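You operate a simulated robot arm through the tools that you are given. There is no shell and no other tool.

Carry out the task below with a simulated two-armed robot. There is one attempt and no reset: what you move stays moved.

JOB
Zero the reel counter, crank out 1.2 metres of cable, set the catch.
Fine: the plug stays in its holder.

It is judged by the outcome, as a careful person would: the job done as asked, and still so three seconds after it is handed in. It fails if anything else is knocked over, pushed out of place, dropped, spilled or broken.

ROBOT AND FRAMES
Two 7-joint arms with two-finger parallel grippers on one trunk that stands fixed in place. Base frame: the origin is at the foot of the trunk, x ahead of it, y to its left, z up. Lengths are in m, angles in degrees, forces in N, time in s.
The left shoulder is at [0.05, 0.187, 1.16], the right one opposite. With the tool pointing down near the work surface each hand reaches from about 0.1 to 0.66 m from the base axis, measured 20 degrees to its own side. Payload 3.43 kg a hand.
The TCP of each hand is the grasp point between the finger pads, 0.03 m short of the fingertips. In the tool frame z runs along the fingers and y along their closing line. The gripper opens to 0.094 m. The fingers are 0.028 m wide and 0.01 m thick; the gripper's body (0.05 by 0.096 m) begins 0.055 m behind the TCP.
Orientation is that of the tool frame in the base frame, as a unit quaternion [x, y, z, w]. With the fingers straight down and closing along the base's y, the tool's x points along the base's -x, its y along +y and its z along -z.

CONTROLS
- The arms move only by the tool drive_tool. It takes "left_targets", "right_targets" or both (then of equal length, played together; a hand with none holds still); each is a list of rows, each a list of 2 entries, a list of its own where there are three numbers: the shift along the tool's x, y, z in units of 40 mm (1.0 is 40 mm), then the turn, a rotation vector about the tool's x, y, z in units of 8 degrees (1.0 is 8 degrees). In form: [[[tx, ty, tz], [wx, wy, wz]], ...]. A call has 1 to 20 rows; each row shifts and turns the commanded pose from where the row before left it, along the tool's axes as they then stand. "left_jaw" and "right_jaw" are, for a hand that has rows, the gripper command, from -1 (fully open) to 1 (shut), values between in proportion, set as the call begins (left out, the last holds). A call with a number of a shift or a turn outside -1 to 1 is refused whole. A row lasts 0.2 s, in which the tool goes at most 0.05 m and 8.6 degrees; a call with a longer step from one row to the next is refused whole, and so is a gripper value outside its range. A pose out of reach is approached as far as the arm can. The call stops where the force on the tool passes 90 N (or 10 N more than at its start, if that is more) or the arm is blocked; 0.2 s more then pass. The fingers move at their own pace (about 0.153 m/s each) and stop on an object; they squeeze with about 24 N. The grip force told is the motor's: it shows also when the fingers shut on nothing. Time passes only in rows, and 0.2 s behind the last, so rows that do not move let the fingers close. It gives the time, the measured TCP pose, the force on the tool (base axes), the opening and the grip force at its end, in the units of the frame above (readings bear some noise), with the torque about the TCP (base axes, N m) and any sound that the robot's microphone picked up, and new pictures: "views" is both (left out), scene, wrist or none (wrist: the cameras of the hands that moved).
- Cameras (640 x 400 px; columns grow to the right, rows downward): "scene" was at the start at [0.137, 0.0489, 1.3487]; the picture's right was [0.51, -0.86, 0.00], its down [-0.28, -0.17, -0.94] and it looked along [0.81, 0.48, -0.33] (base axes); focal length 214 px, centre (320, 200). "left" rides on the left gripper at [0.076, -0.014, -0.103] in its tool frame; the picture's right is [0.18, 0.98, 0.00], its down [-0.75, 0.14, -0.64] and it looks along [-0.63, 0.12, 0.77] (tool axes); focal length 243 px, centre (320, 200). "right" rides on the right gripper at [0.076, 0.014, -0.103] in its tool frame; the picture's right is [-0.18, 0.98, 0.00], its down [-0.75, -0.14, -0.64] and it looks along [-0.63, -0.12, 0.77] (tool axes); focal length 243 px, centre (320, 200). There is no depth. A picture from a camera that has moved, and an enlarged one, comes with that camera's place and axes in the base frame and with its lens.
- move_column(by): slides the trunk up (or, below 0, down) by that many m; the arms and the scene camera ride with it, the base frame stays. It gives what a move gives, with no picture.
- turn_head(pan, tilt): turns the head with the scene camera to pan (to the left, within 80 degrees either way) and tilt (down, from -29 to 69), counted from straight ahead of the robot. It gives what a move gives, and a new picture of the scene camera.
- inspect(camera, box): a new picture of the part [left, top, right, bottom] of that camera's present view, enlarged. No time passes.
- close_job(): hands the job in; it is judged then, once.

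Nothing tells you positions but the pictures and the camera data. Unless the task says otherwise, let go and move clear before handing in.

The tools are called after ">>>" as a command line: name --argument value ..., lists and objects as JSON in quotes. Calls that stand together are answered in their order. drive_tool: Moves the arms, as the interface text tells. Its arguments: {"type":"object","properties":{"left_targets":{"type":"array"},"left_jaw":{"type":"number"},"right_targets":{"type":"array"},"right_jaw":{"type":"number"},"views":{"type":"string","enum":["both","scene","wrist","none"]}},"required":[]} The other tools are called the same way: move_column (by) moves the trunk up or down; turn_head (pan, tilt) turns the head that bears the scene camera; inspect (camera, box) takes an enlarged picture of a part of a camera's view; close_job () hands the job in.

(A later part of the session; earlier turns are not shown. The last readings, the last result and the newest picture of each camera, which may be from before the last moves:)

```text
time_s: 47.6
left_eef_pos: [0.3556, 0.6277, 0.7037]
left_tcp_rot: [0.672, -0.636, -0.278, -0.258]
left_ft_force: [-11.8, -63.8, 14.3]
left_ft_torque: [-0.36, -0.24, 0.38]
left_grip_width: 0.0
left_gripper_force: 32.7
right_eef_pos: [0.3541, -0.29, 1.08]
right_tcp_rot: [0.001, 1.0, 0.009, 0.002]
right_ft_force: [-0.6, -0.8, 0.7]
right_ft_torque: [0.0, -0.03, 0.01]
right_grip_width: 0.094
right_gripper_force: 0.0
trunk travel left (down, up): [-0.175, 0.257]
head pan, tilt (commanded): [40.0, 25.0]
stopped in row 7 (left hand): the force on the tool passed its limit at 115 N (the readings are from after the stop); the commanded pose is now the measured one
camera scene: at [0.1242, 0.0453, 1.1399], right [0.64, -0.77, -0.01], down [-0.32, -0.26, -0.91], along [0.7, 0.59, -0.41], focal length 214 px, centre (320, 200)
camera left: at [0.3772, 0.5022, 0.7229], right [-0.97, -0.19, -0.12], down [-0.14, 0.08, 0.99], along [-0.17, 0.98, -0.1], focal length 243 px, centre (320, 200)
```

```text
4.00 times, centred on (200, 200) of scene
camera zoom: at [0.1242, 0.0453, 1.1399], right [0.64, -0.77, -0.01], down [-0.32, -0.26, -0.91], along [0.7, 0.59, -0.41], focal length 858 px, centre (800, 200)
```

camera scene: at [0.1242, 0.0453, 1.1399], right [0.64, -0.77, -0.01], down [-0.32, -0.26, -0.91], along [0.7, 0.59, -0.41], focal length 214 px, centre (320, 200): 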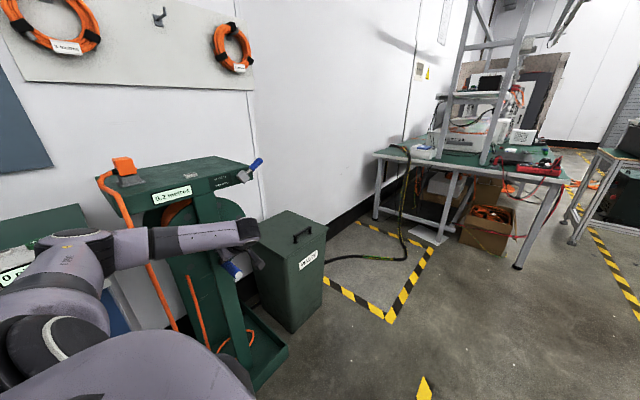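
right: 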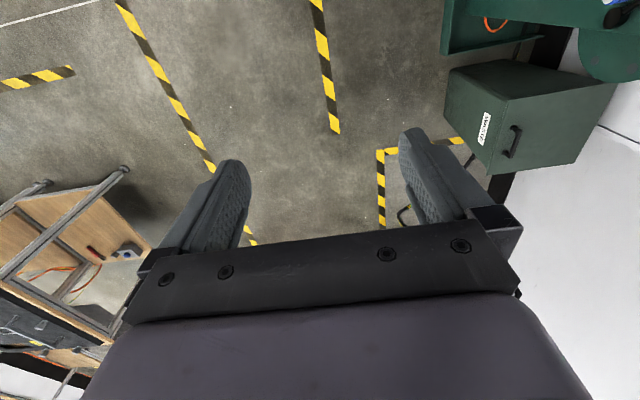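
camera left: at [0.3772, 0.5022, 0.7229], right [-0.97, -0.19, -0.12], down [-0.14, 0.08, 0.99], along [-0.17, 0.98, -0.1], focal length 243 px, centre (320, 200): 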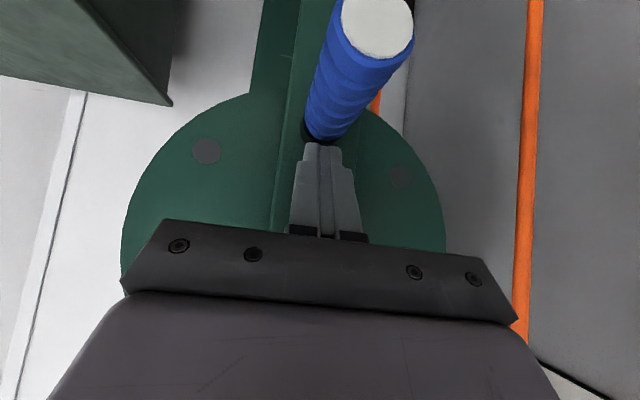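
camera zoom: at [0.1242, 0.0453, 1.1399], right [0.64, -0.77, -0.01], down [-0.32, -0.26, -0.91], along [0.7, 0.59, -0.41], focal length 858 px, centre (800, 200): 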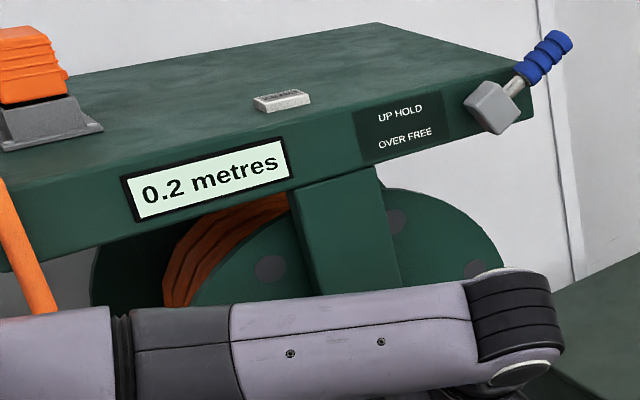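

The grip slipped off the handle near the bottom of the circle and the call stopped on force; the counter reads 0.2. I need to see why: the elbow may be close to the bench on the left, so I'll look closely before moving anything.

>>> inspect --camera "scene" --box '[0, 180, 200, 305]'

>>> inspect --camera "left" --box '[200, 0, 460, 162]'

>>> inspect --camera "scene" --box '[160, 200, 320, 300]'

```text
3.20 times, centred on (100, 242) of scene
camera zoom: at [0.1242, 0.0453, 1.1399], right [0.64, -0.77, -0.01], down [-0.32, -0.26, -0.91], along [0.7, 0.59, -0.41], focal length 686 px, centre (1024, 64)
```

zoom: 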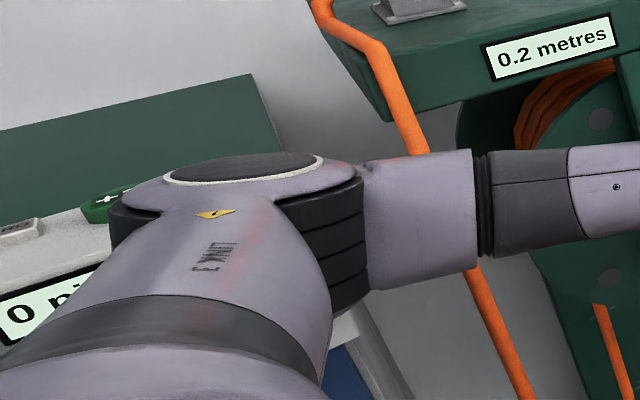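

```text
2.46 times, centred on (330, 81) of left
camera zoom: at [0.3772, 0.5022, 0.7229], right [-0.97, -0.19, -0.12], down [-0.14, 0.08, 0.99], along [-0.17, 0.98, -0.1], focal length 597 px, centre (295, 493)
```

zoom: 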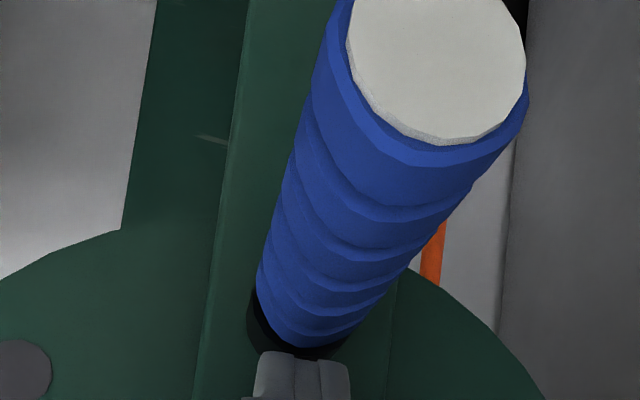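

```text
4.00 times, centred on (240, 250) of scene
camera zoom: at [0.1242, 0.0453, 1.1399], right [0.64, -0.77, -0.01], down [-0.32, -0.26, -0.91], along [0.7, 0.59, -0.41], focal length 858 px, centre (640, 0)
```

zoom: 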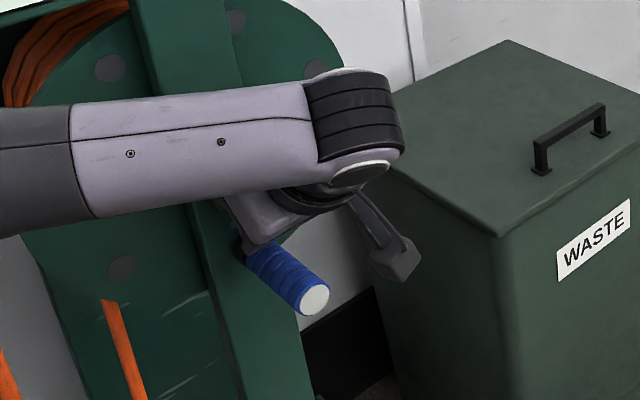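

The elbow (link 3) has come right down next to the bench on the left, and that is what deflected the arm. I'll relieve it by pulling the hand back along its own axis, which is up and away, in a short step.

>>> drive_tool --left_targets '[[[0, 0, -0.3], [0, 0, 0]], [[0, 0, -0.4], [0, 0, 0]], [[0, 0, 0], [0, 0, 0]]]' --views "both"

>>> inspect --camera "scene" --box '[0, 180, 200, 305]'

```text
time_s: 48.4
left_eef_pos: [0.3507, 0.6172, 0.7221]
left_tcp_rot: [0.672, -0.63, -0.288, -0.262]
left_ft_force: [0.2, 0.2, 0.3]
left_ft_torque: [-0.01, 0.02, -0.02]
left_grip_width: 0.0001
left_gripper_force: 33.0
right_eef_pos: [0.3513, -0.2871, 1.0818]
right_tcp_rot: [0.0, 1.0, 0.007, 0.003]
right_ft_force: [0.1, 0.0, 0.2]
right_ft_torque: [-0.02, -0.03, 0.01]
right_grip_width: 0.094
right_gripper_force: 0.0
trunk travel left (down, up): [-0.175, 0.257]
head pan, tilt (commanded): [40.0, 25.0]
camera scene: at [0.1214, 0.0489, 1.1409], right [0.64, -0.77, -0.01], down [-0.32, -0.26, -0.91], along [0.7, 0.59, -0.41], focal length 214 px, centre (320, 200)
camera left: at [0.3747, 0.4924, 0.7397], right [-0.97, -0.2, -0.12], down [-0.13, 0.06, 0.99], along [-0.19, 0.98, -0.08], focal length 243 px, centre (320, 200)
```

scene: 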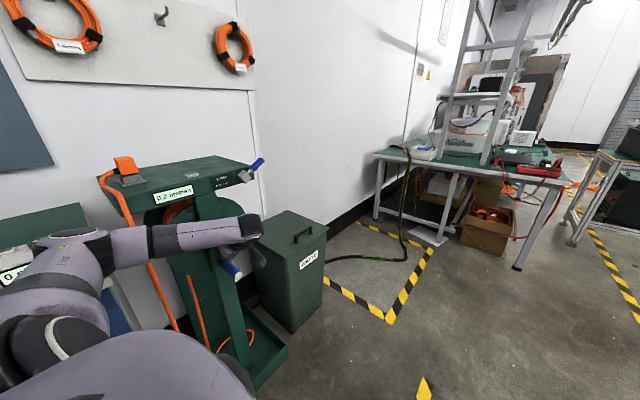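
left: 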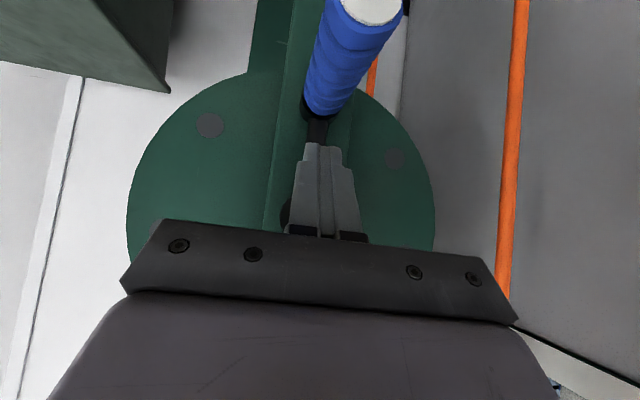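

```text
3.20 times, centred on (100, 242) of scene
camera zoom: at [0.1214, 0.0489, 1.1409], right [0.64, -0.77, -0.01], down [-0.32, -0.26, -0.91], along [0.7, 0.59, -0.41], focal length 686 px, centre (1024, 64)
```

zoom: 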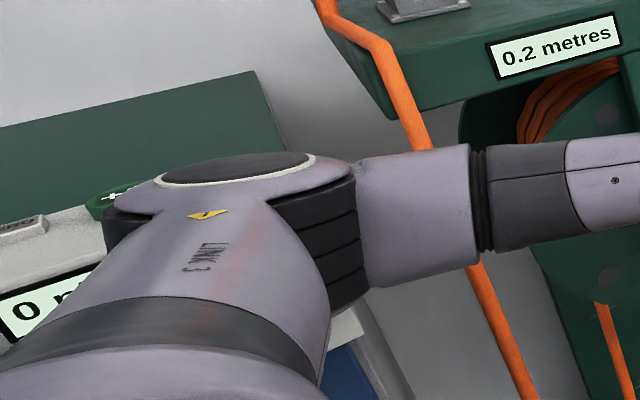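

The tool force is now zero, but the scene camera shows the trunk still leaning by about 1 cm, so the elbow is still resting against the bench's front corner; the "0 pieces" box has not shifted. I'll retract the fingers a bit more and raise the trunk to lift the elbow off.

>>> drive_tool --left_targets '[[[0, 0, -0.4], [0, 0, 0]], [[0, 0, -0.4], [0, 0, 0]]]' --views "none"

>>> move_column --by 0.06

>>> inspect --camera "scene" --box '[0, 0, 640, 400]'

>>> inspect --camera "scene" --box '[0, 180, 200, 305]'

```text
time_s: 49.2
left_eef_pos: [0.3519, 0.6067, 0.7493]
left_tcp_rot: [0.672, -0.624, -0.297, -0.267]
left_ft_force: [-0.1, -0.1, 0.4]
left_ft_torque: [-0.03, 0.01, 0.05]
left_grip_width: 0.0001
left_gripper_force: 32.9
right_eef_pos: [0.3559, -0.2837, 1.0804]
right_tcp_rot: [0.0, 1.0, 0.004, 0.001]
right_ft_force: [0.2, 1.3, 0.2]
right_ft_torque: [0.01, -0.03, 0.0]
right_grip_width: 0.094
right_gripper_force: 0.0
trunk travel left (down, up): [-0.175, 0.257]
head pan, tilt (commanded): [40.0, 25.0]
stopped in row 2 (left hand): the arm was blocked; the commanded pose is now the measured one
```

```text
time_s: 50.2
left_eef_pos: [0.3544, 0.6051, 0.8]
left_tcp_rot: [0.672, -0.629, -0.292, -0.259]
left_ft_force: [0.4, 0.4, -0.6]
left_ft_torque: [0.01, 0.0, -0.02]
left_grip_width: 0.0
left_gripper_force: 33.2
right_eef_pos: [0.3568, -0.2758, 1.1444]
right_tcp_rot: [-0.001, 1.0, 0.001, 0.001]
right_ft_force: [0.2, -0.3, 0.2]
right_ft_torque: [0.02, 0.01, 0.01]
right_grip_width: 0.0939
right_gripper_force: 0.0
trunk travel left (down, up): [-0.235, 0.197]
head pan, tilt (commanded): [40.0, 25.0]
```

```text
1.00 times, centred on (320, 200) of scene (not enlarged: the box is as wide or as high as the picture)
camera zoom: at [0.1277, 0.0604, 1.199], right [0.64, -0.77, 0.0], down [-0.32, -0.27, -0.91], along [0.69, 0.58, -0.42], focal length 214 px, centre (320, 200)
```

zoom: 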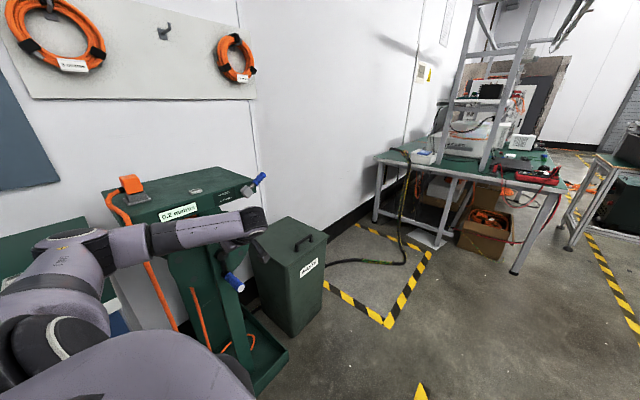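

```text
3.20 times, centred on (100, 242) of scene
camera zoom: at [0.1277, 0.0604, 1.199], right [0.64, -0.77, 0.0], down [-0.32, -0.27, -0.91], along [0.69, 0.58, -0.42], focal length 686 px, centre (1024, 64)
```

zoom: 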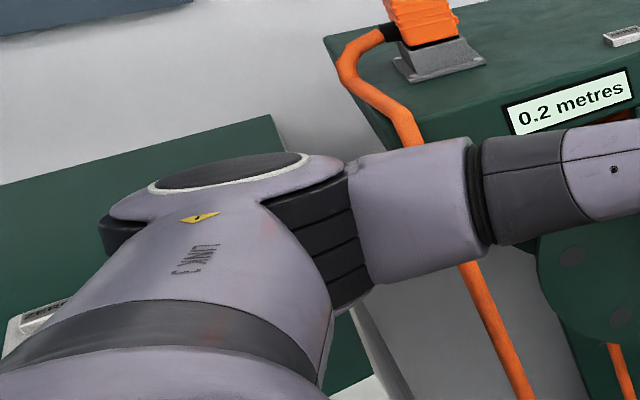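

The trunk is upright again and the elbow is free; nothing on the bench has moved as far as I can see. I'll raise the trunk the rest of the way back so the elbow stays high, and use a steeper finger angle for cranking instead.

>>> move_column --by 0.14

>>> inspect --camera "scene" --box '[0, 0, 640, 400]'

>>> inspect --camera "left" --box '[0, 0, 640, 400]'

```text
time_s: 51.9
left_eef_pos: [0.3542, 0.6051, 0.9391]
left_tcp_rot: [0.673, -0.629, -0.292, -0.258]
left_ft_force: [-0.4, 0.3, 0.1]
left_ft_torque: [-0.04, 0.04, -0.01]
left_grip_width: 0.0001
left_gripper_force: 33.3
right_eef_pos: [0.3582, -0.2768, 1.2845]
right_tcp_rot: [0.0, 1.0, 0.0, -0.001]
right_ft_force: [0.9, 0.0, -0.7]
right_ft_torque: [0.01, -0.01, 0.03]
right_grip_width: 0.0942
right_gripper_force: 0.1
trunk travel left (down, up): [-0.375, 0.057]
head pan, tilt (commanded): [40.0, 25.0]
```

```text
1.00 times, centred on (320, 200) of scene (not enlarged: the box is as wide or as high as the picture)
camera zoom: at [0.1277, 0.0602, 1.3391], right [0.64, -0.77, 0.0], down [-0.32, -0.27, -0.91], along [0.69, 0.58, -0.42], focal length 214 px, centre (320, 200)
```

zoom: 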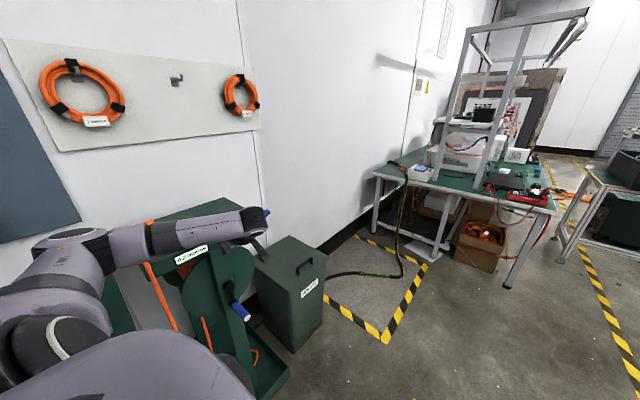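

```text
1.00 times, centred on (320, 200) of left (not enlarged: the box is as wide or as high as the picture)
camera zoom: at [0.3787, 0.4808, 0.9559], right [-0.97, -0.2, -0.11], down [-0.13, 0.06, 0.99], along [-0.19, 0.98, -0.08], focal length 243 px, centre (320, 200)
```

zoom: 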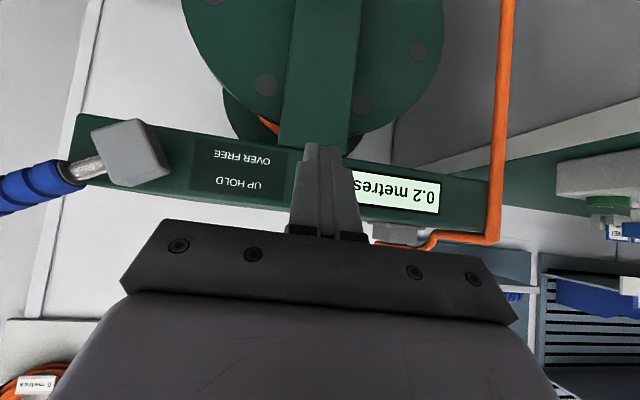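

All clear. I'll pull back, tilt the fingers steeper (about 65° down) and open the jaws.

>>> drive_tool --left_targets '[[[0.43, 0.08, -0.92], [0, 0, 0]], [[0.43, 0.08, -0.92], [0, 0, 0]], [[0.43, 0.08, -0.92], [0, 0, 0]], [[0, 0, 0], [0.144, 0.867, 0.12]], [[0, 0, 0], [0.144, 0.867, 0.12]], [[0, 0, 0], [0.144, 0.867, 0.12]], [[0, 0, 0], [0, 0, 0]]]' --left_jaw -1 --views "both"

```text
time_s: 53.5
left_eef_pos: [0.3549, 0.4899, 0.9797]
left_tcp_rot: [-0.69, 0.69, 0.153, 0.154]
left_ft_force: [0.0, 1.0, -0.8]
left_ft_torque: [0.02, -0.02, 0.02]
left_grip_width: 0.0938
left_gripper_force: 0.0
right_eef_pos: [0.3576, -0.2764, 1.284]
right_tcp_rot: [0.0, 1.0, 0.0, -0.001]
right_ft_force: [0.5, -0.4, -0.1]
right_ft_torque: [-0.01, 0.02, -0.03]
right_grip_width: 0.0941
right_gripper_force: 0.2
trunk travel left (down, up): [-0.375, 0.057]
head pan, tilt (commanded): [40.0, 25.0]
camera scene: at [0.1277, 0.0603, 1.3392], right [0.64, -0.77, 0.0], down [-0.32, -0.27, -0.91], along [0.69, 0.58, -0.42], focal length 214 px, centre (320, 200)
camera left: at [0.3686, 0.3784, 1.041], right [-0.98, -0.17, -0.08], down [-0.14, 0.41, 0.9], along [-0.12, 0.9, -0.43], focal length 243 px, centre (320, 200)
```

scene: 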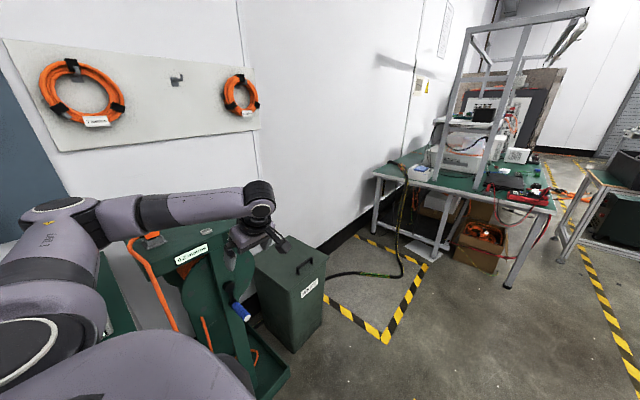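
left: 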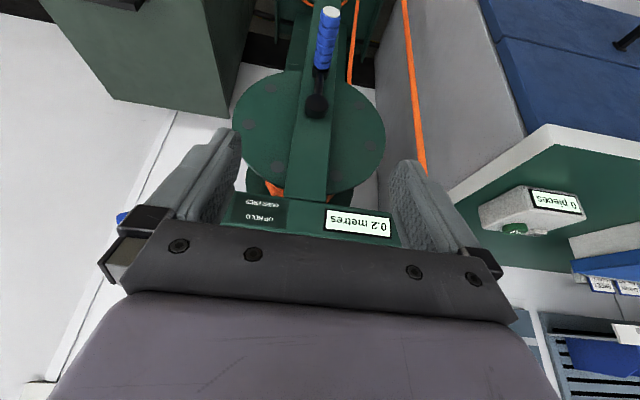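

The bench box is where it was, and the handle sits near the bottom of its circle at about (0.351, 0.656). I'll lower the hand in front of it, watching the elbow.

>>> drive_tool --left_targets '[[[0.355, 0.011, 0.828], [0, 0, 0]], [[0.355, 0.011, 0.828], [0, 0, 0]], [[0.355, 0.011, 0.828], [0, 0, 0]], [[0.355, 0.011, 0.828], [0, 0, 0]], [[0.355, 0.011, 0.828], [0, 0, 0]], [[0, 0, 0], [0, 0, 0]]]' --views "scene"

```text
time_s: 54.9
left_eef_pos: [0.3514, 0.4983, 0.7992]
left_tcp_rot: [-0.69, 0.691, 0.152, 0.153]
left_ft_force: [-1.1, 0.3, 0.2]
left_ft_torque: [0.06, 0.01, -0.01]
left_grip_width: 0.0938
left_gripper_force: 0.0
right_eef_pos: [0.3577, -0.278, 1.2842]
right_tcp_rot: [0.0, 1.0, 0.001, 0.0]
right_ft_force: [0.1, 0.1, 0.4]
right_ft_torque: [-0.02, -0.03, -0.03]
right_grip_width: 0.0941
right_gripper_force: 0.1
trunk travel left (down, up): [-0.375, 0.057]
head pan, tilt (commanded): [40.0, 25.0]
camera scene: at [0.1275, 0.0601, 1.3392], right [0.64, -0.77, 0.0], down [-0.32, -0.27, -0.91], along [0.69, 0.58, -0.42], focal length 214 px, centre (320, 200)
```

scene: 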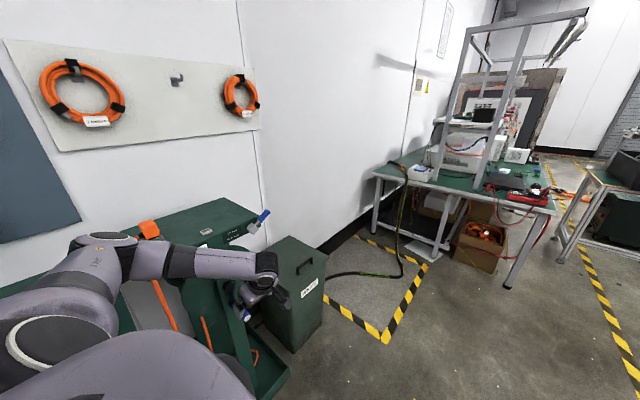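

>>> drive_tool --left_targets '[[[0.355, 0.011, 0.828], [0, 0, 0]], [[0.355, 0.011, 0.828], [0, 0, 0]], [[0.355, 0.011, 0.828], [0, 0, 0]], [[0.355, 0.011, 0.828], [0, 0, 0]], [[0, 0, 0], [0, 0, 0]]]' --views "both"

```text
time_s: 56.1
left_eef_pos: [0.3508, 0.5002, 0.6572]
left_tcp_rot: [-0.69, 0.691, 0.152, 0.154]
left_ft_force: [0.4, -1.1, 0.1]
left_ft_torque: [-0.03, 0.02, -0.01]
left_grip_width: 0.0942
left_gripper_force: 0.2
right_eef_pos: [0.3574, -0.2777, 1.2842]
right_tcp_rot: [0.0, 1.0, 0.0, 0.0]
right_ft_force: [0.0, -0.8, 0.7]
right_ft_torque: [0.05, 0.03, 0.0]
right_grip_width: 0.094
right_gripper_force: 0.0
trunk travel left (down, up): [-0.375, 0.057]
head pan, tilt (commanded): [40.0, 25.0]
camera scene: at [0.1275, 0.0602, 1.3392], right [0.64, -0.77, 0.0], down [-0.32, -0.27, -0.91], along [0.69, 0.58, -0.42], focal length 214 px, centre (320, 200)
camera left: at [0.365, 0.3876, 0.7171], right [-0.98, -0.17, -0.08], down [-0.14, 0.41, 0.9], along [-0.12, 0.9, -0.43], focal length 243 px, centre (320, 200)
```

scene: 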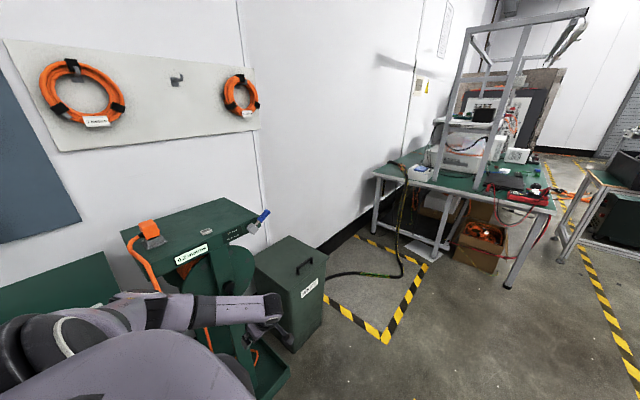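
left: 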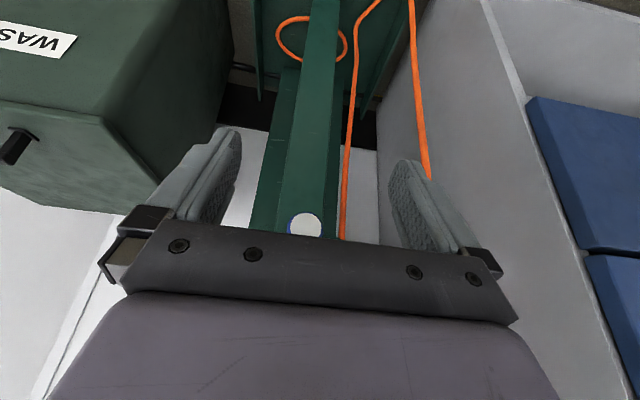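

The hand is level with the handle, with the elbow well above the bench. Sliding the open jaws over the handle.

>>> drive_tool --left_targets '[[[-0.826, 0, 0.439], [0, 0, 0]], [[-0.826, 0, 0.439], [0, 0, 0]], [[-0.826, 0, 0.439], [0, 0, 0]], [[0, 0, 0], [0, 0, 0]]]' --views "both"

```text
time_s: 57.1
left_eef_pos: [0.3511, 0.6126, 0.6522]
left_tcp_rot: [-0.69, 0.691, 0.152, 0.154]
left_ft_force: [0.0, 0.2, -0.9]
left_ft_torque: [0.01, 0.0, -0.01]
left_grip_width: 0.0939
left_gripper_force: 0.1
right_eef_pos: [0.3583, -0.2766, 1.2845]
right_tcp_rot: [0.0, 1.0, -0.001, 0.0]
right_ft_force: [-0.4, -0.4, -1.0]
right_ft_torque: [0.0, -0.02, -0.02]
right_grip_width: 0.0939
right_gripper_force: 0.0
trunk travel left (down, up): [-0.375, 0.057]
head pan, tilt (commanded): [40.0, 25.0]
camera scene: at [0.1276, 0.0602, 1.3392], right [0.64, -0.77, 0.0], down [-0.32, -0.27, -0.91], along [0.69, 0.58, -0.42], focal length 214 px, centre (320, 200)
camera left: at [0.3647, 0.5, 0.7118], right [-0.98, -0.17, -0.08], down [-0.14, 0.41, 0.9], along [-0.12, 0.9, -0.43], focal length 243 px, centre (320, 200)
```

scene: 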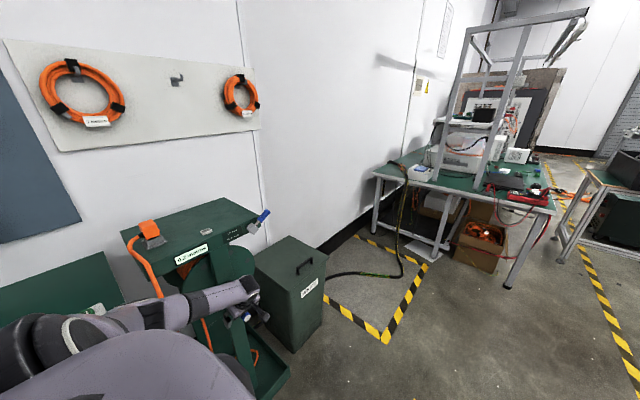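
left: 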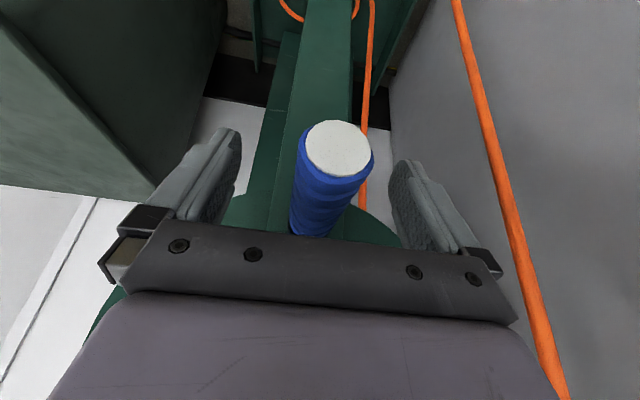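

>>> inspect --camera "scene" --box '[0, 230, 272, 400]'

>>> turn_head --pan 55 --tilt 45

```text
2.35 times, centred on (136, 315) of scene
camera zoom: at [0.1276, 0.0602, 1.3392], right [0.64, -0.77, 0.0], down [-0.32, -0.27, -0.91], along [0.69, 0.58, -0.42], focal length 505 px, centre (753, -71)
```

zoom: 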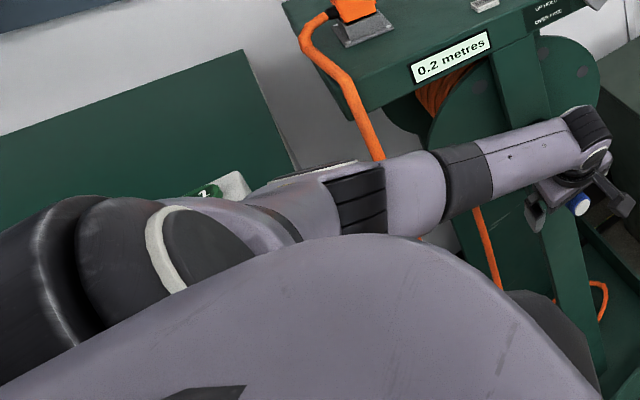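

```text
time_s: 57.9
left_eef_pos: [0.3506, 0.6123, 0.6514]
left_tcp_rot: [-0.69, 0.691, 0.152, 0.153]
left_ft_force: [-0.3, -0.7, -0.4]
left_ft_torque: [-0.01, 0.01, -0.02]
left_grip_width: 0.0942
left_gripper_force: 0.0
right_eef_pos: [0.3571, -0.2766, 1.284]
right_tcp_rot: [0.0, 1.0, 0.0, 0.0]
right_ft_force: [0.0, -0.7, -1.5]
right_ft_torque: [-0.02, 0.0, -0.01]
right_grip_width: 0.0941
right_gripper_force: 0.1
trunk travel left (down, up): [-0.375, 0.057]
head pan, tilt (commanded): [55.0, 45.0]
camera scene: at [0.1037, 0.0676, 1.3087], right [0.82, -0.57, 0.0], down [-0.41, -0.58, -0.71], along [0.41, 0.58, -0.71], focal length 214 px, centre (320, 200)
```

scene: 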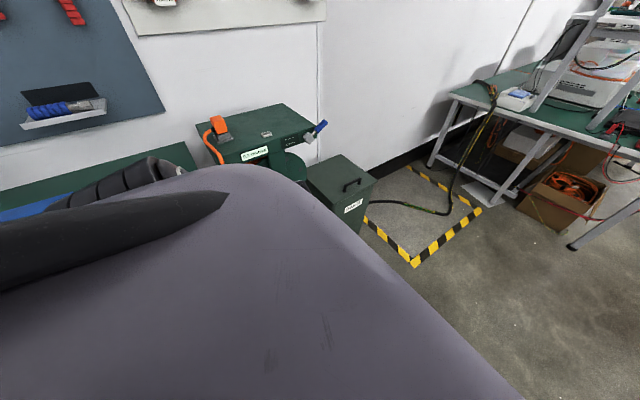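

The lowest point of the circle is here and the elbow is still about 9 cm above the bench, so the rest of the turn only lifts it. I'll turn the head back to watch the counter and close the jaws.

>>> turn_head --pan 38 --tilt 30

>>> drive_tool --left_targets '[[[0, 0, 0], [0, 0, 0]], [[0, 0, 0], [0, 0, 0]], [[0, 0, 0], [0, 0, 0]]]' --left_jaw 1 --views "both"

```text
time_s: 58.7
left_eef_pos: [0.3517, 0.612, 0.6525]
left_tcp_rot: [-0.69, 0.691, 0.152, 0.154]
left_ft_force: [-0.6, 1.3, 0.5]
left_ft_torque: [-0.02, 0.01, 0.0]
left_grip_width: 0.0939
left_gripper_force: 0.0
right_eef_pos: [0.3567, -0.275, 1.2846]
right_tcp_rot: [-0.001, 1.0, 0.0, 0.0]
right_ft_force: [0.4, -0.7, -0.2]
right_ft_torque: [-0.01, 0.02, 0.03]
right_grip_width: 0.094
right_gripper_force: 0.2
trunk travel left (down, up): [-0.375, 0.057]
head pan, tilt (commanded): [38.0, 30.0]
camera scene: at [0.1282, 0.0567, 1.3311], right [0.62, -0.79, 0.0], down [-0.39, -0.31, -0.87], along [0.68, 0.53, -0.5], focal length 214 px, centre (320, 200)
```

scene: 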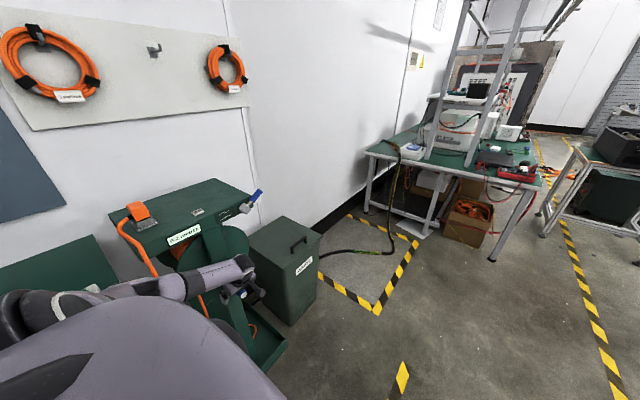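

```text
time_s: 59.5
left_eef_pos: [0.3496, 0.6114, 0.6515]
left_tcp_rot: [-0.69, 0.691, 0.152, 0.153]
left_ft_force: [-1.0, 0.4, -1.3]
left_ft_torque: [0.15, -0.05, 0.31]
left_grip_width: 0.0319
left_gripper_force: 45.1
right_eef_pos: [0.3578, -0.2767, 1.2848]
right_tcp_rot: [0.0, 1.0, 0.001, 0.001]
right_ft_force: [0.3, 0.1, -1.1]
right_ft_torque: [-0.01, -0.02, 0.0]
right_grip_width: 0.094
right_gripper_force: 0.0
trunk travel left (down, up): [-0.375, 0.057]
head pan, tilt (commanded): [38.0, 30.0]
camera scene: at [0.1282, 0.0567, 1.3312], right [0.62, -0.79, 0.0], down [-0.39, -0.31, -0.87], along [0.68, 0.53, -0.5], focal length 214 px, centre (320, 200)
camera left: at [0.3649, 0.4999, 0.712], right [-0.98, -0.17, -0.08], down [-0.14, 0.41, 0.9], along [-0.12, 0.9, -0.43], focal length 243 px, centre (320, 200)
```

scene: 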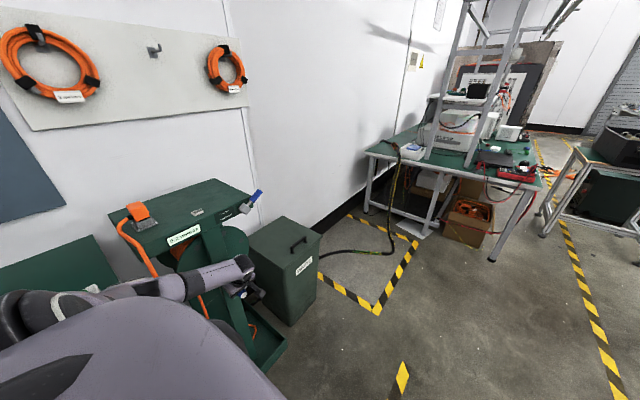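
left: 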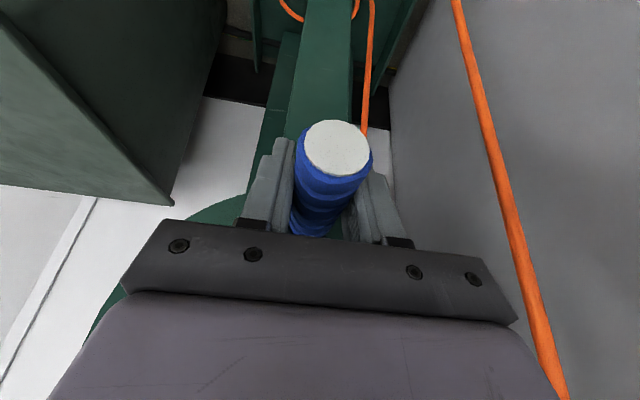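

Gripped again at the bottom. Turning on in short stretches: 40° first to check the force.

>>> drive_tool --left_targets '[[[-0.014, -0.376, -0.03], [0, 0, 0]], [[-0.041, -0.364, -0.088], [0, 0, 0]], [[-0.067, -0.342, -0.144], [0, 0, 0]], [[-0.091, -0.309, -0.196], [0, 0, 0]], [[0, 0, 0], [0, 0, 0]]]' --views "wrist"

>>> inspect --camera "scene" --box '[60, 160, 300, 310]'

```text
time_s: 60.7
left_eef_pos: [0.4066, 0.6105, 0.6734]
left_tcp_rot: [-0.69, 0.691, 0.153, 0.154]
left_ft_force: [-10.8, -1.1, 13.8]
left_ft_torque: [-0.88, -0.02, 0.18]
left_grip_width: 0.0322
left_gripper_force: 45.0
right_eef_pos: [0.3565, -0.2779, 1.2841]
right_tcp_rot: [0.0, 1.0, 0.002, 0.0]
right_ft_force: [-0.2, -0.9, 0.3]
right_ft_torque: [0.0, 0.0, -0.01]
right_grip_width: 0.0937
right_gripper_force: 0.0
trunk travel left (down, up): [-0.375, 0.057]
head pan, tilt (commanded): [38.0, 30.0]
camera left: at [0.4205, 0.4997, 0.7327], right [-0.98, -0.17, -0.08], down [-0.14, 0.41, 0.9], along [-0.12, 0.9, -0.43], focal length 243 px, centre (320, 200)
```

left: 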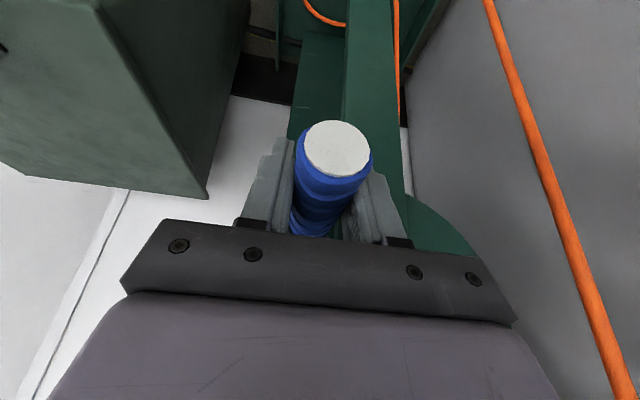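

```text
2.67 times, centred on (180, 235) of scene
camera zoom: at [0.1266, 0.0553, 1.3316], right [0.62, -0.79, 0.0], down [-0.39, -0.31, -0.87], along [0.68, 0.53, -0.5], focal length 572 px, centre (693, 107)
```

zoom: 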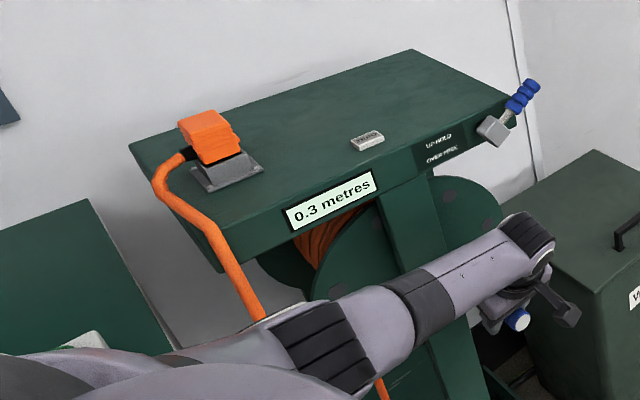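

Counter at 0.3 and the crank is following. Fitting the measured points gives a hub at (0.3497, 0.7406) with radius 0.0847; I'll use that for the next 90°.

>>> drive_tool --left_targets '[[[-0.146, -0.198, -0.313], [0, 0, 0]], [[-0.128, -0.212, -0.274], [0, 0, 0]], [[-0.141, -0.156, -0.304], [0, 0, 0]], [[-0.151, -0.096, -0.324], [0, 0, 0]], [[-0.156, -0.032, -0.334], [0, 0, 0]], [[-0.156, 0.032, -0.334], [0, 0, 0]], [[-0.151, 0.096, -0.324], [0, 0, 0]], [[-0.141, 0.156, -0.304], [0, 0, 0]], [[-0.128, 0.212, -0.274], [0, 0, 0]], [[0, 0, 0], [0, 0, 0]]]' --views "both"

>>> inspect --camera "scene" --box '[60, 160, 300, 310]'

```text
time_s: 62.9
left_eef_pos: [0.4134, 0.6116, 0.7939]
left_tcp_rot: [-0.69, 0.691, 0.153, 0.152]
left_ft_force: [-2.7, -0.1, -3.1]
left_ft_torque: [0.51, -0.01, 0.24]
left_grip_width: 0.032
left_gripper_force: 45.4
right_eef_pos: [0.3579, -0.2771, 1.2844]
right_tcp_rot: [-0.001, 1.0, 0.001, 0.001]
right_ft_force: [0.5, -0.1, 0.4]
right_ft_torque: [0.0, 0.01, 0.0]
right_grip_width: 0.0943
right_gripper_force: 0.0
trunk travel left (down, up): [-0.375, 0.057]
head pan, tilt (commanded): [38.0, 30.0]
camera scene: at [0.1282, 0.0569, 1.3312], right [0.62, -0.79, 0.0], down [-0.39, -0.31, -0.87], along [0.68, 0.53, -0.5], focal length 214 px, centre (320, 200)
camera left: at [0.4274, 0.4999, 0.8539], right [-0.98, -0.17, -0.08], down [-0.14, 0.41, 0.9], along [-0.12, 0.9, -0.43], focal length 243 px, centre (320, 200)
```

scene: 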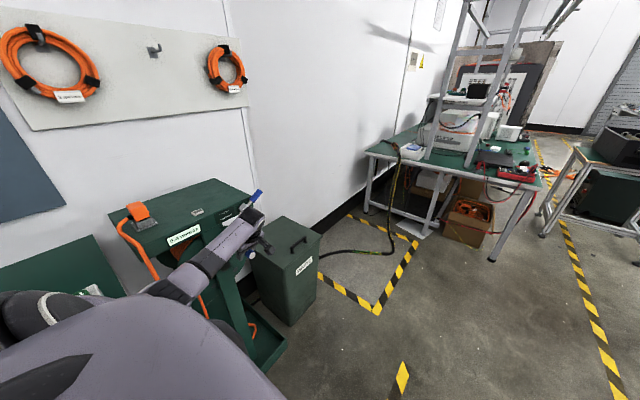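
left: 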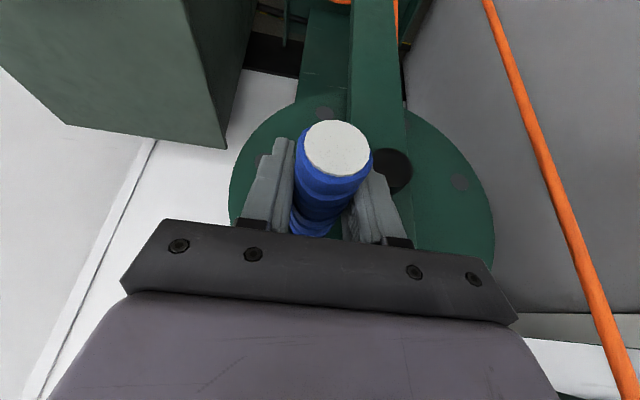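

```text
2.67 times, centred on (180, 235) of scene
camera zoom: at [0.1282, 0.0569, 1.3312], right [0.62, -0.79, 0.0], down [-0.39, -0.31, -0.87], along [0.68, 0.53, -0.5], focal length 572 px, centre (693, 107)
```

zoom: 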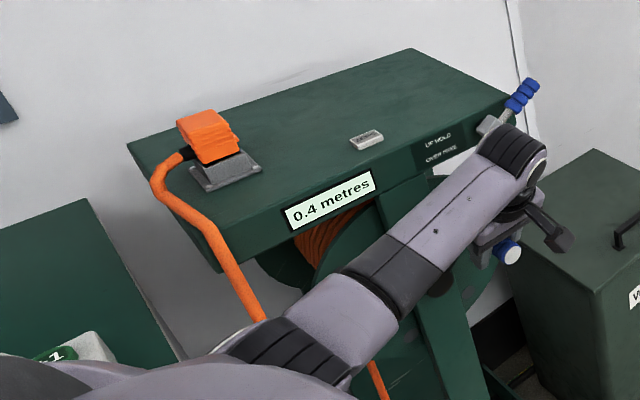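

Smooth: 0.4 m after about 270°, forces only a few newtons. Continuing 90° over the top.

>>> drive_tool --left_targets '[[[-0.11, 0.261, -0.237], [0, 0, 0]], [[-0.089, 0.303, -0.192], [0, 0, 0]], [[-0.066, 0.335, -0.142], [0, 0, 0]], [[-0.04, 0.357, -0.087], [0, 0, 0]], [[-0.014, 0.368, -0.029], [0, 0, 0]], [[0.014, 0.368, 0.029], [0, 0, 0]], [[0.04, 0.357, 0.087], [0, 0, 0]], [[0.066, 0.335, 0.142], [0, 0, 0]], [[0.089, 0.303, 0.192], [0, 0, 0]], [[0, 0, 0], [0, 0, 0]]]' --views "scene"

>>> inspect --camera "scene" --box '[60, 160, 300, 310]'

```text
time_s: 65.1
left_eef_pos: [0.2964, 0.6119, 0.8014]
left_tcp_rot: [-0.69, 0.691, 0.151, 0.152]
left_ft_force: [7.7, -2.8, -10.6]
left_ft_torque: [-0.6, 0.04, 0.32]
left_grip_width: 0.0316
left_gripper_force: 45.3
right_eef_pos: [0.3575, -0.2754, 1.2848]
right_tcp_rot: [0.0, 1.0, 0.0, -0.001]
right_ft_force: [0.0, 0.0, 0.0]
right_ft_torque: [-0.01, 0.01, -0.01]
right_grip_width: 0.0939
right_gripper_force: 0.1
trunk travel left (down, up): [-0.375, 0.057]
head pan, tilt (commanded): [38.0, 30.0]
camera scene: at [0.1295, 0.0577, 1.331], right [0.62, -0.79, 0.0], down [-0.4, -0.31, -0.87], along [0.68, 0.53, -0.5], focal length 214 px, centre (320, 200)
```

scene: 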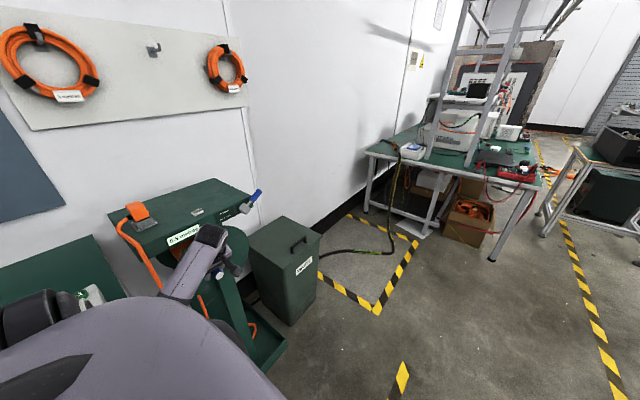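

```text
2.67 times, centred on (180, 235) of scene
camera zoom: at [0.1295, 0.0577, 1.331], right [0.62, -0.79, 0.0], down [-0.4, -0.31, -0.87], along [0.68, 0.53, -0.5], focal length 572 px, centre (693, 107)
```

zoom: 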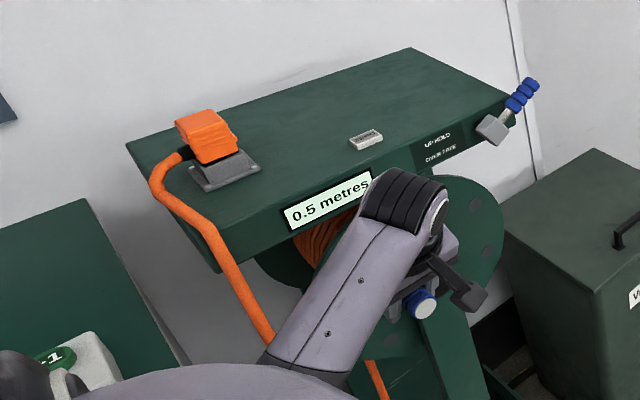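

0.5 m after one full turn. Continuing round: next 90° down the left side, with a small correction for the radial force.

>>> drive_tool --left_targets '[[[0.142, 0.236, 0.305], [0, 0, 0]], [[0.128, 0.212, 0.274], [0, 0, 0]], [[0.141, 0.156, 0.304], [0, 0, 0]], [[0.151, 0.096, 0.324], [0, 0, 0]], [[0.156, 0.032, 0.334], [0, 0, 0]], [[0.156, -0.032, 0.334], [0, 0, 0]], [[0.151, -0.096, 0.324], [0, 0, 0]], [[0.141, -0.156, 0.304], [0, 0, 0]], [[0.128, -0.212, 0.274], [0, 0, 0]], [[0, 0, 0], [0, 0, 0]]]' --views "both"

>>> inspect --camera "scene" --box '[60, 160, 300, 310]'

```text
time_s: 67.3
left_eef_pos: [0.2868, 0.6118, 0.6797]
left_tcp_rot: [-0.69, 0.691, 0.152, 0.152]
left_ft_force: [-5.7, -10.7, -6.8]
left_ft_torque: [-0.08, -0.06, 0.6]
left_grip_width: 0.0318
left_gripper_force: 45.1
right_eef_pos: [0.3578, -0.2764, 1.2838]
right_tcp_rot: [0.0, 1.0, 0.0, 0.001]
right_ft_force: [0.6, -0.1, -0.4]
right_ft_torque: [0.02, 0.0, 0.0]
right_grip_width: 0.0939
right_gripper_force: 0.1
trunk travel left (down, up): [-0.375, 0.057]
head pan, tilt (commanded): [38.0, 30.0]
camera scene: at [0.1282, 0.0568, 1.3312], right [0.62, -0.79, 0.0], down [-0.39, -0.31, -0.87], along [0.68, 0.53, -0.5], focal length 214 px, centre (320, 200)
camera left: at [0.3012, 0.5001, 0.7405], right [-0.98, -0.17, -0.08], down [-0.14, 0.42, 0.9], along [-0.12, 0.89, -0.43], focal length 243 px, centre (320, 200)
```

scene: 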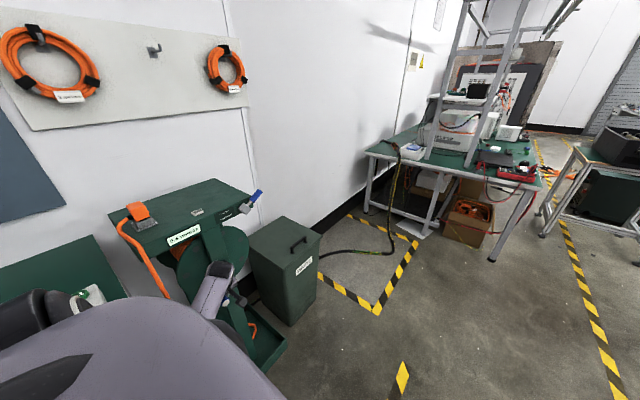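
left: 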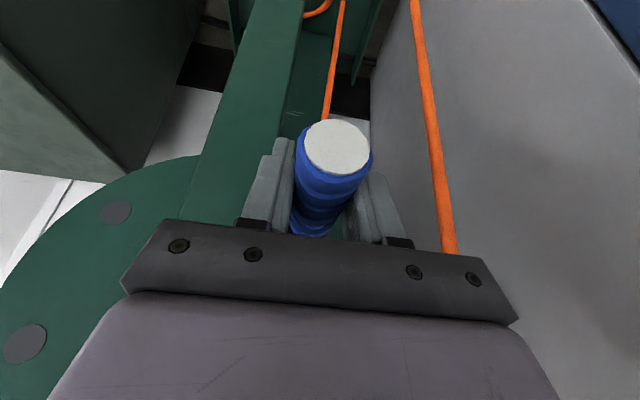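

```text
2.67 times, centred on (180, 235) of scene
camera zoom: at [0.1282, 0.0568, 1.3312], right [0.62, -0.79, 0.0], down [-0.39, -0.31, -0.87], along [0.68, 0.53, -0.5], focal length 572 px, centre (693, 107)
```

zoom: 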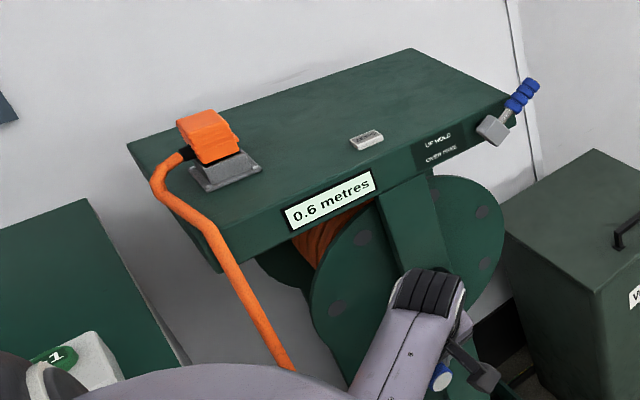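

0.6 m. The elbow is clear (no trunk lean). Continuing along the bottom to the right, another 90°.

>>> drive_tool --left_targets '[[[0.166, -0.236, 0.239], [0, 0, 0]], [[0.089, -0.303, 0.192], [0, 0, 0]], [[0.066, -0.335, 0.142], [0, 0, 0]], [[0.04, -0.357, 0.087], [0, 0, 0]], [[0.014, -0.368, 0.029], [0, 0, 0]], [[0, 0, 0], [0, 0, 0]]]' --views "both"

>>> inspect --camera "scene" --box '[60, 160, 300, 310]'

```text
time_s: 68.7
left_eef_pos: [0.3509, 0.6116, 0.6515]
left_tcp_rot: [-0.69, 0.69, 0.154, 0.157]
left_ft_force: [1.0, 6.4, 17.5]
left_ft_torque: [-0.86, -0.03, 0.36]
left_grip_width: 0.0318
left_gripper_force: 45.1
right_eef_pos: [0.3571, -0.2772, 1.2845]
right_tcp_rot: [0.0, 1.0, 0.001, 0.001]
right_ft_force: [-0.1, -1.0, 0.2]
right_ft_torque: [-0.01, -0.01, -0.01]
right_grip_width: 0.0941
right_gripper_force: 0.0
trunk travel left (down, up): [-0.375, 0.057]
head pan, tilt (commanded): [38.0, 30.0]
camera scene: at [0.1273, 0.0555, 1.3316], right [0.62, -0.79, 0.0], down [-0.39, -0.31, -0.87], along [0.68, 0.53, -0.5], focal length 214 px, centre (320, 200)
camera left: at [0.365, 0.4994, 0.7113], right [-0.98, -0.17, -0.08], down [-0.15, 0.41, 0.9], along [-0.11, 0.9, -0.42], focal length 243 px, centre (320, 200)
```

scene: 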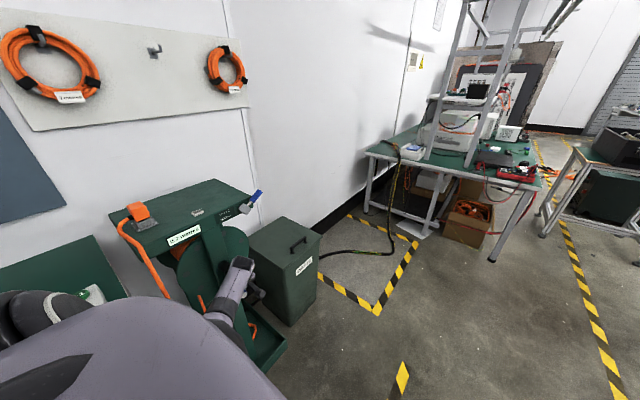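
left: 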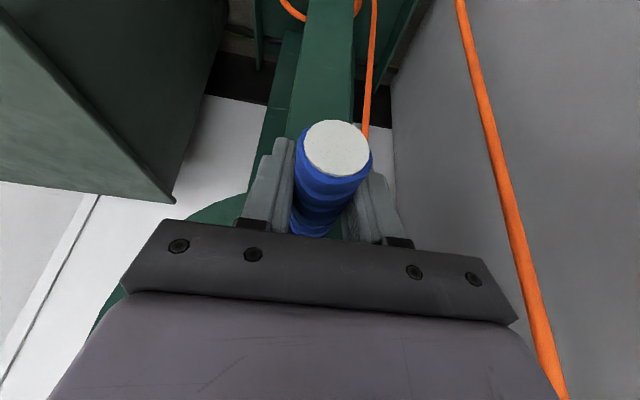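

```text
2.67 times, centred on (180, 235) of scene
camera zoom: at [0.1273, 0.0555, 1.3316], right [0.62, -0.79, 0.0], down [-0.39, -0.31, -0.87], along [0.68, 0.53, -0.5], focal length 572 px, centre (693, 107)
```

zoom: 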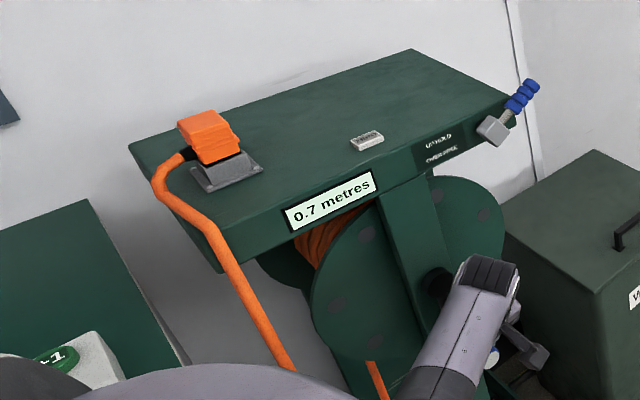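

0.7 m at the bottom. Small upward correction, then up the right side for another 90°.

>>> drive_tool --left_targets '[[[-0.069, -0.368, -0.086], [0, 0, 0]], [[-0.04, -0.357, -0.087], [0, 0, 0]], [[-0.066, -0.335, -0.142], [0, 0, 0]], [[-0.089, -0.303, -0.192], [0, 0, 0]], [[-0.11, -0.261, -0.237], [0, 0, 0]], [[-0.128, -0.212, -0.274], [0, 0, 0]], [[-0.141, -0.156, -0.304], [0, 0, 0]], [[-0.151, -0.096, -0.324], [0, 0, 0]], [[-0.156, -0.032, -0.334], [0, 0, 0]], [[0, 0, 0], [0, 0, 0]]]' --views "scene"

>>> inspect --camera "scene" --box '[60, 160, 300, 310]'

```text
time_s: 70.9
left_eef_pos: [0.4343, 0.6122, 0.7384]
left_tcp_rot: [-0.69, 0.69, 0.152, 0.152]
left_ft_force: [7.2, 14.8, 1.3]
left_ft_torque: [-0.66, 0.0, 0.29]
left_grip_width: 0.0317
left_gripper_force: 45.2
right_eef_pos: [0.3576, -0.2756, 1.2849]
right_tcp_rot: [0.0, 1.0, -0.001, 0.001]
right_ft_force: [0.1, -0.9, 0.1]
right_ft_torque: [-0.03, 0.02, -0.01]
right_grip_width: 0.0941
right_gripper_force: 0.1
trunk travel left (down, up): [-0.375, 0.057]
head pan, tilt (commanded): [38.0, 30.0]
camera scene: at [0.1288, 0.0578, 1.3311], right [0.62, -0.79, 0.0], down [-0.39, -0.31, -0.87], along [0.68, 0.53, -0.5], focal length 214 px, centre (320, 200)
```

scene: 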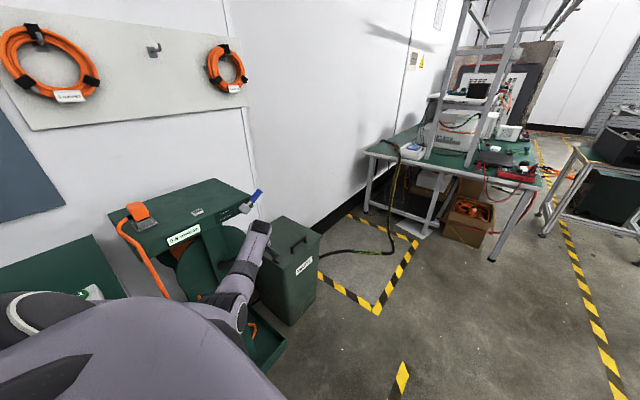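

```text
2.67 times, centred on (180, 235) of scene
camera zoom: at [0.1288, 0.0578, 1.3311], right [0.62, -0.79, 0.0], down [-0.39, -0.31, -0.87], along [0.68, 0.53, -0.5], focal length 572 px, centre (693, 107)
```

zoom: 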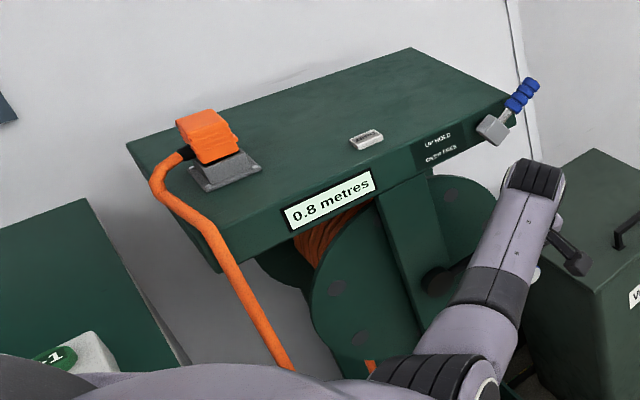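

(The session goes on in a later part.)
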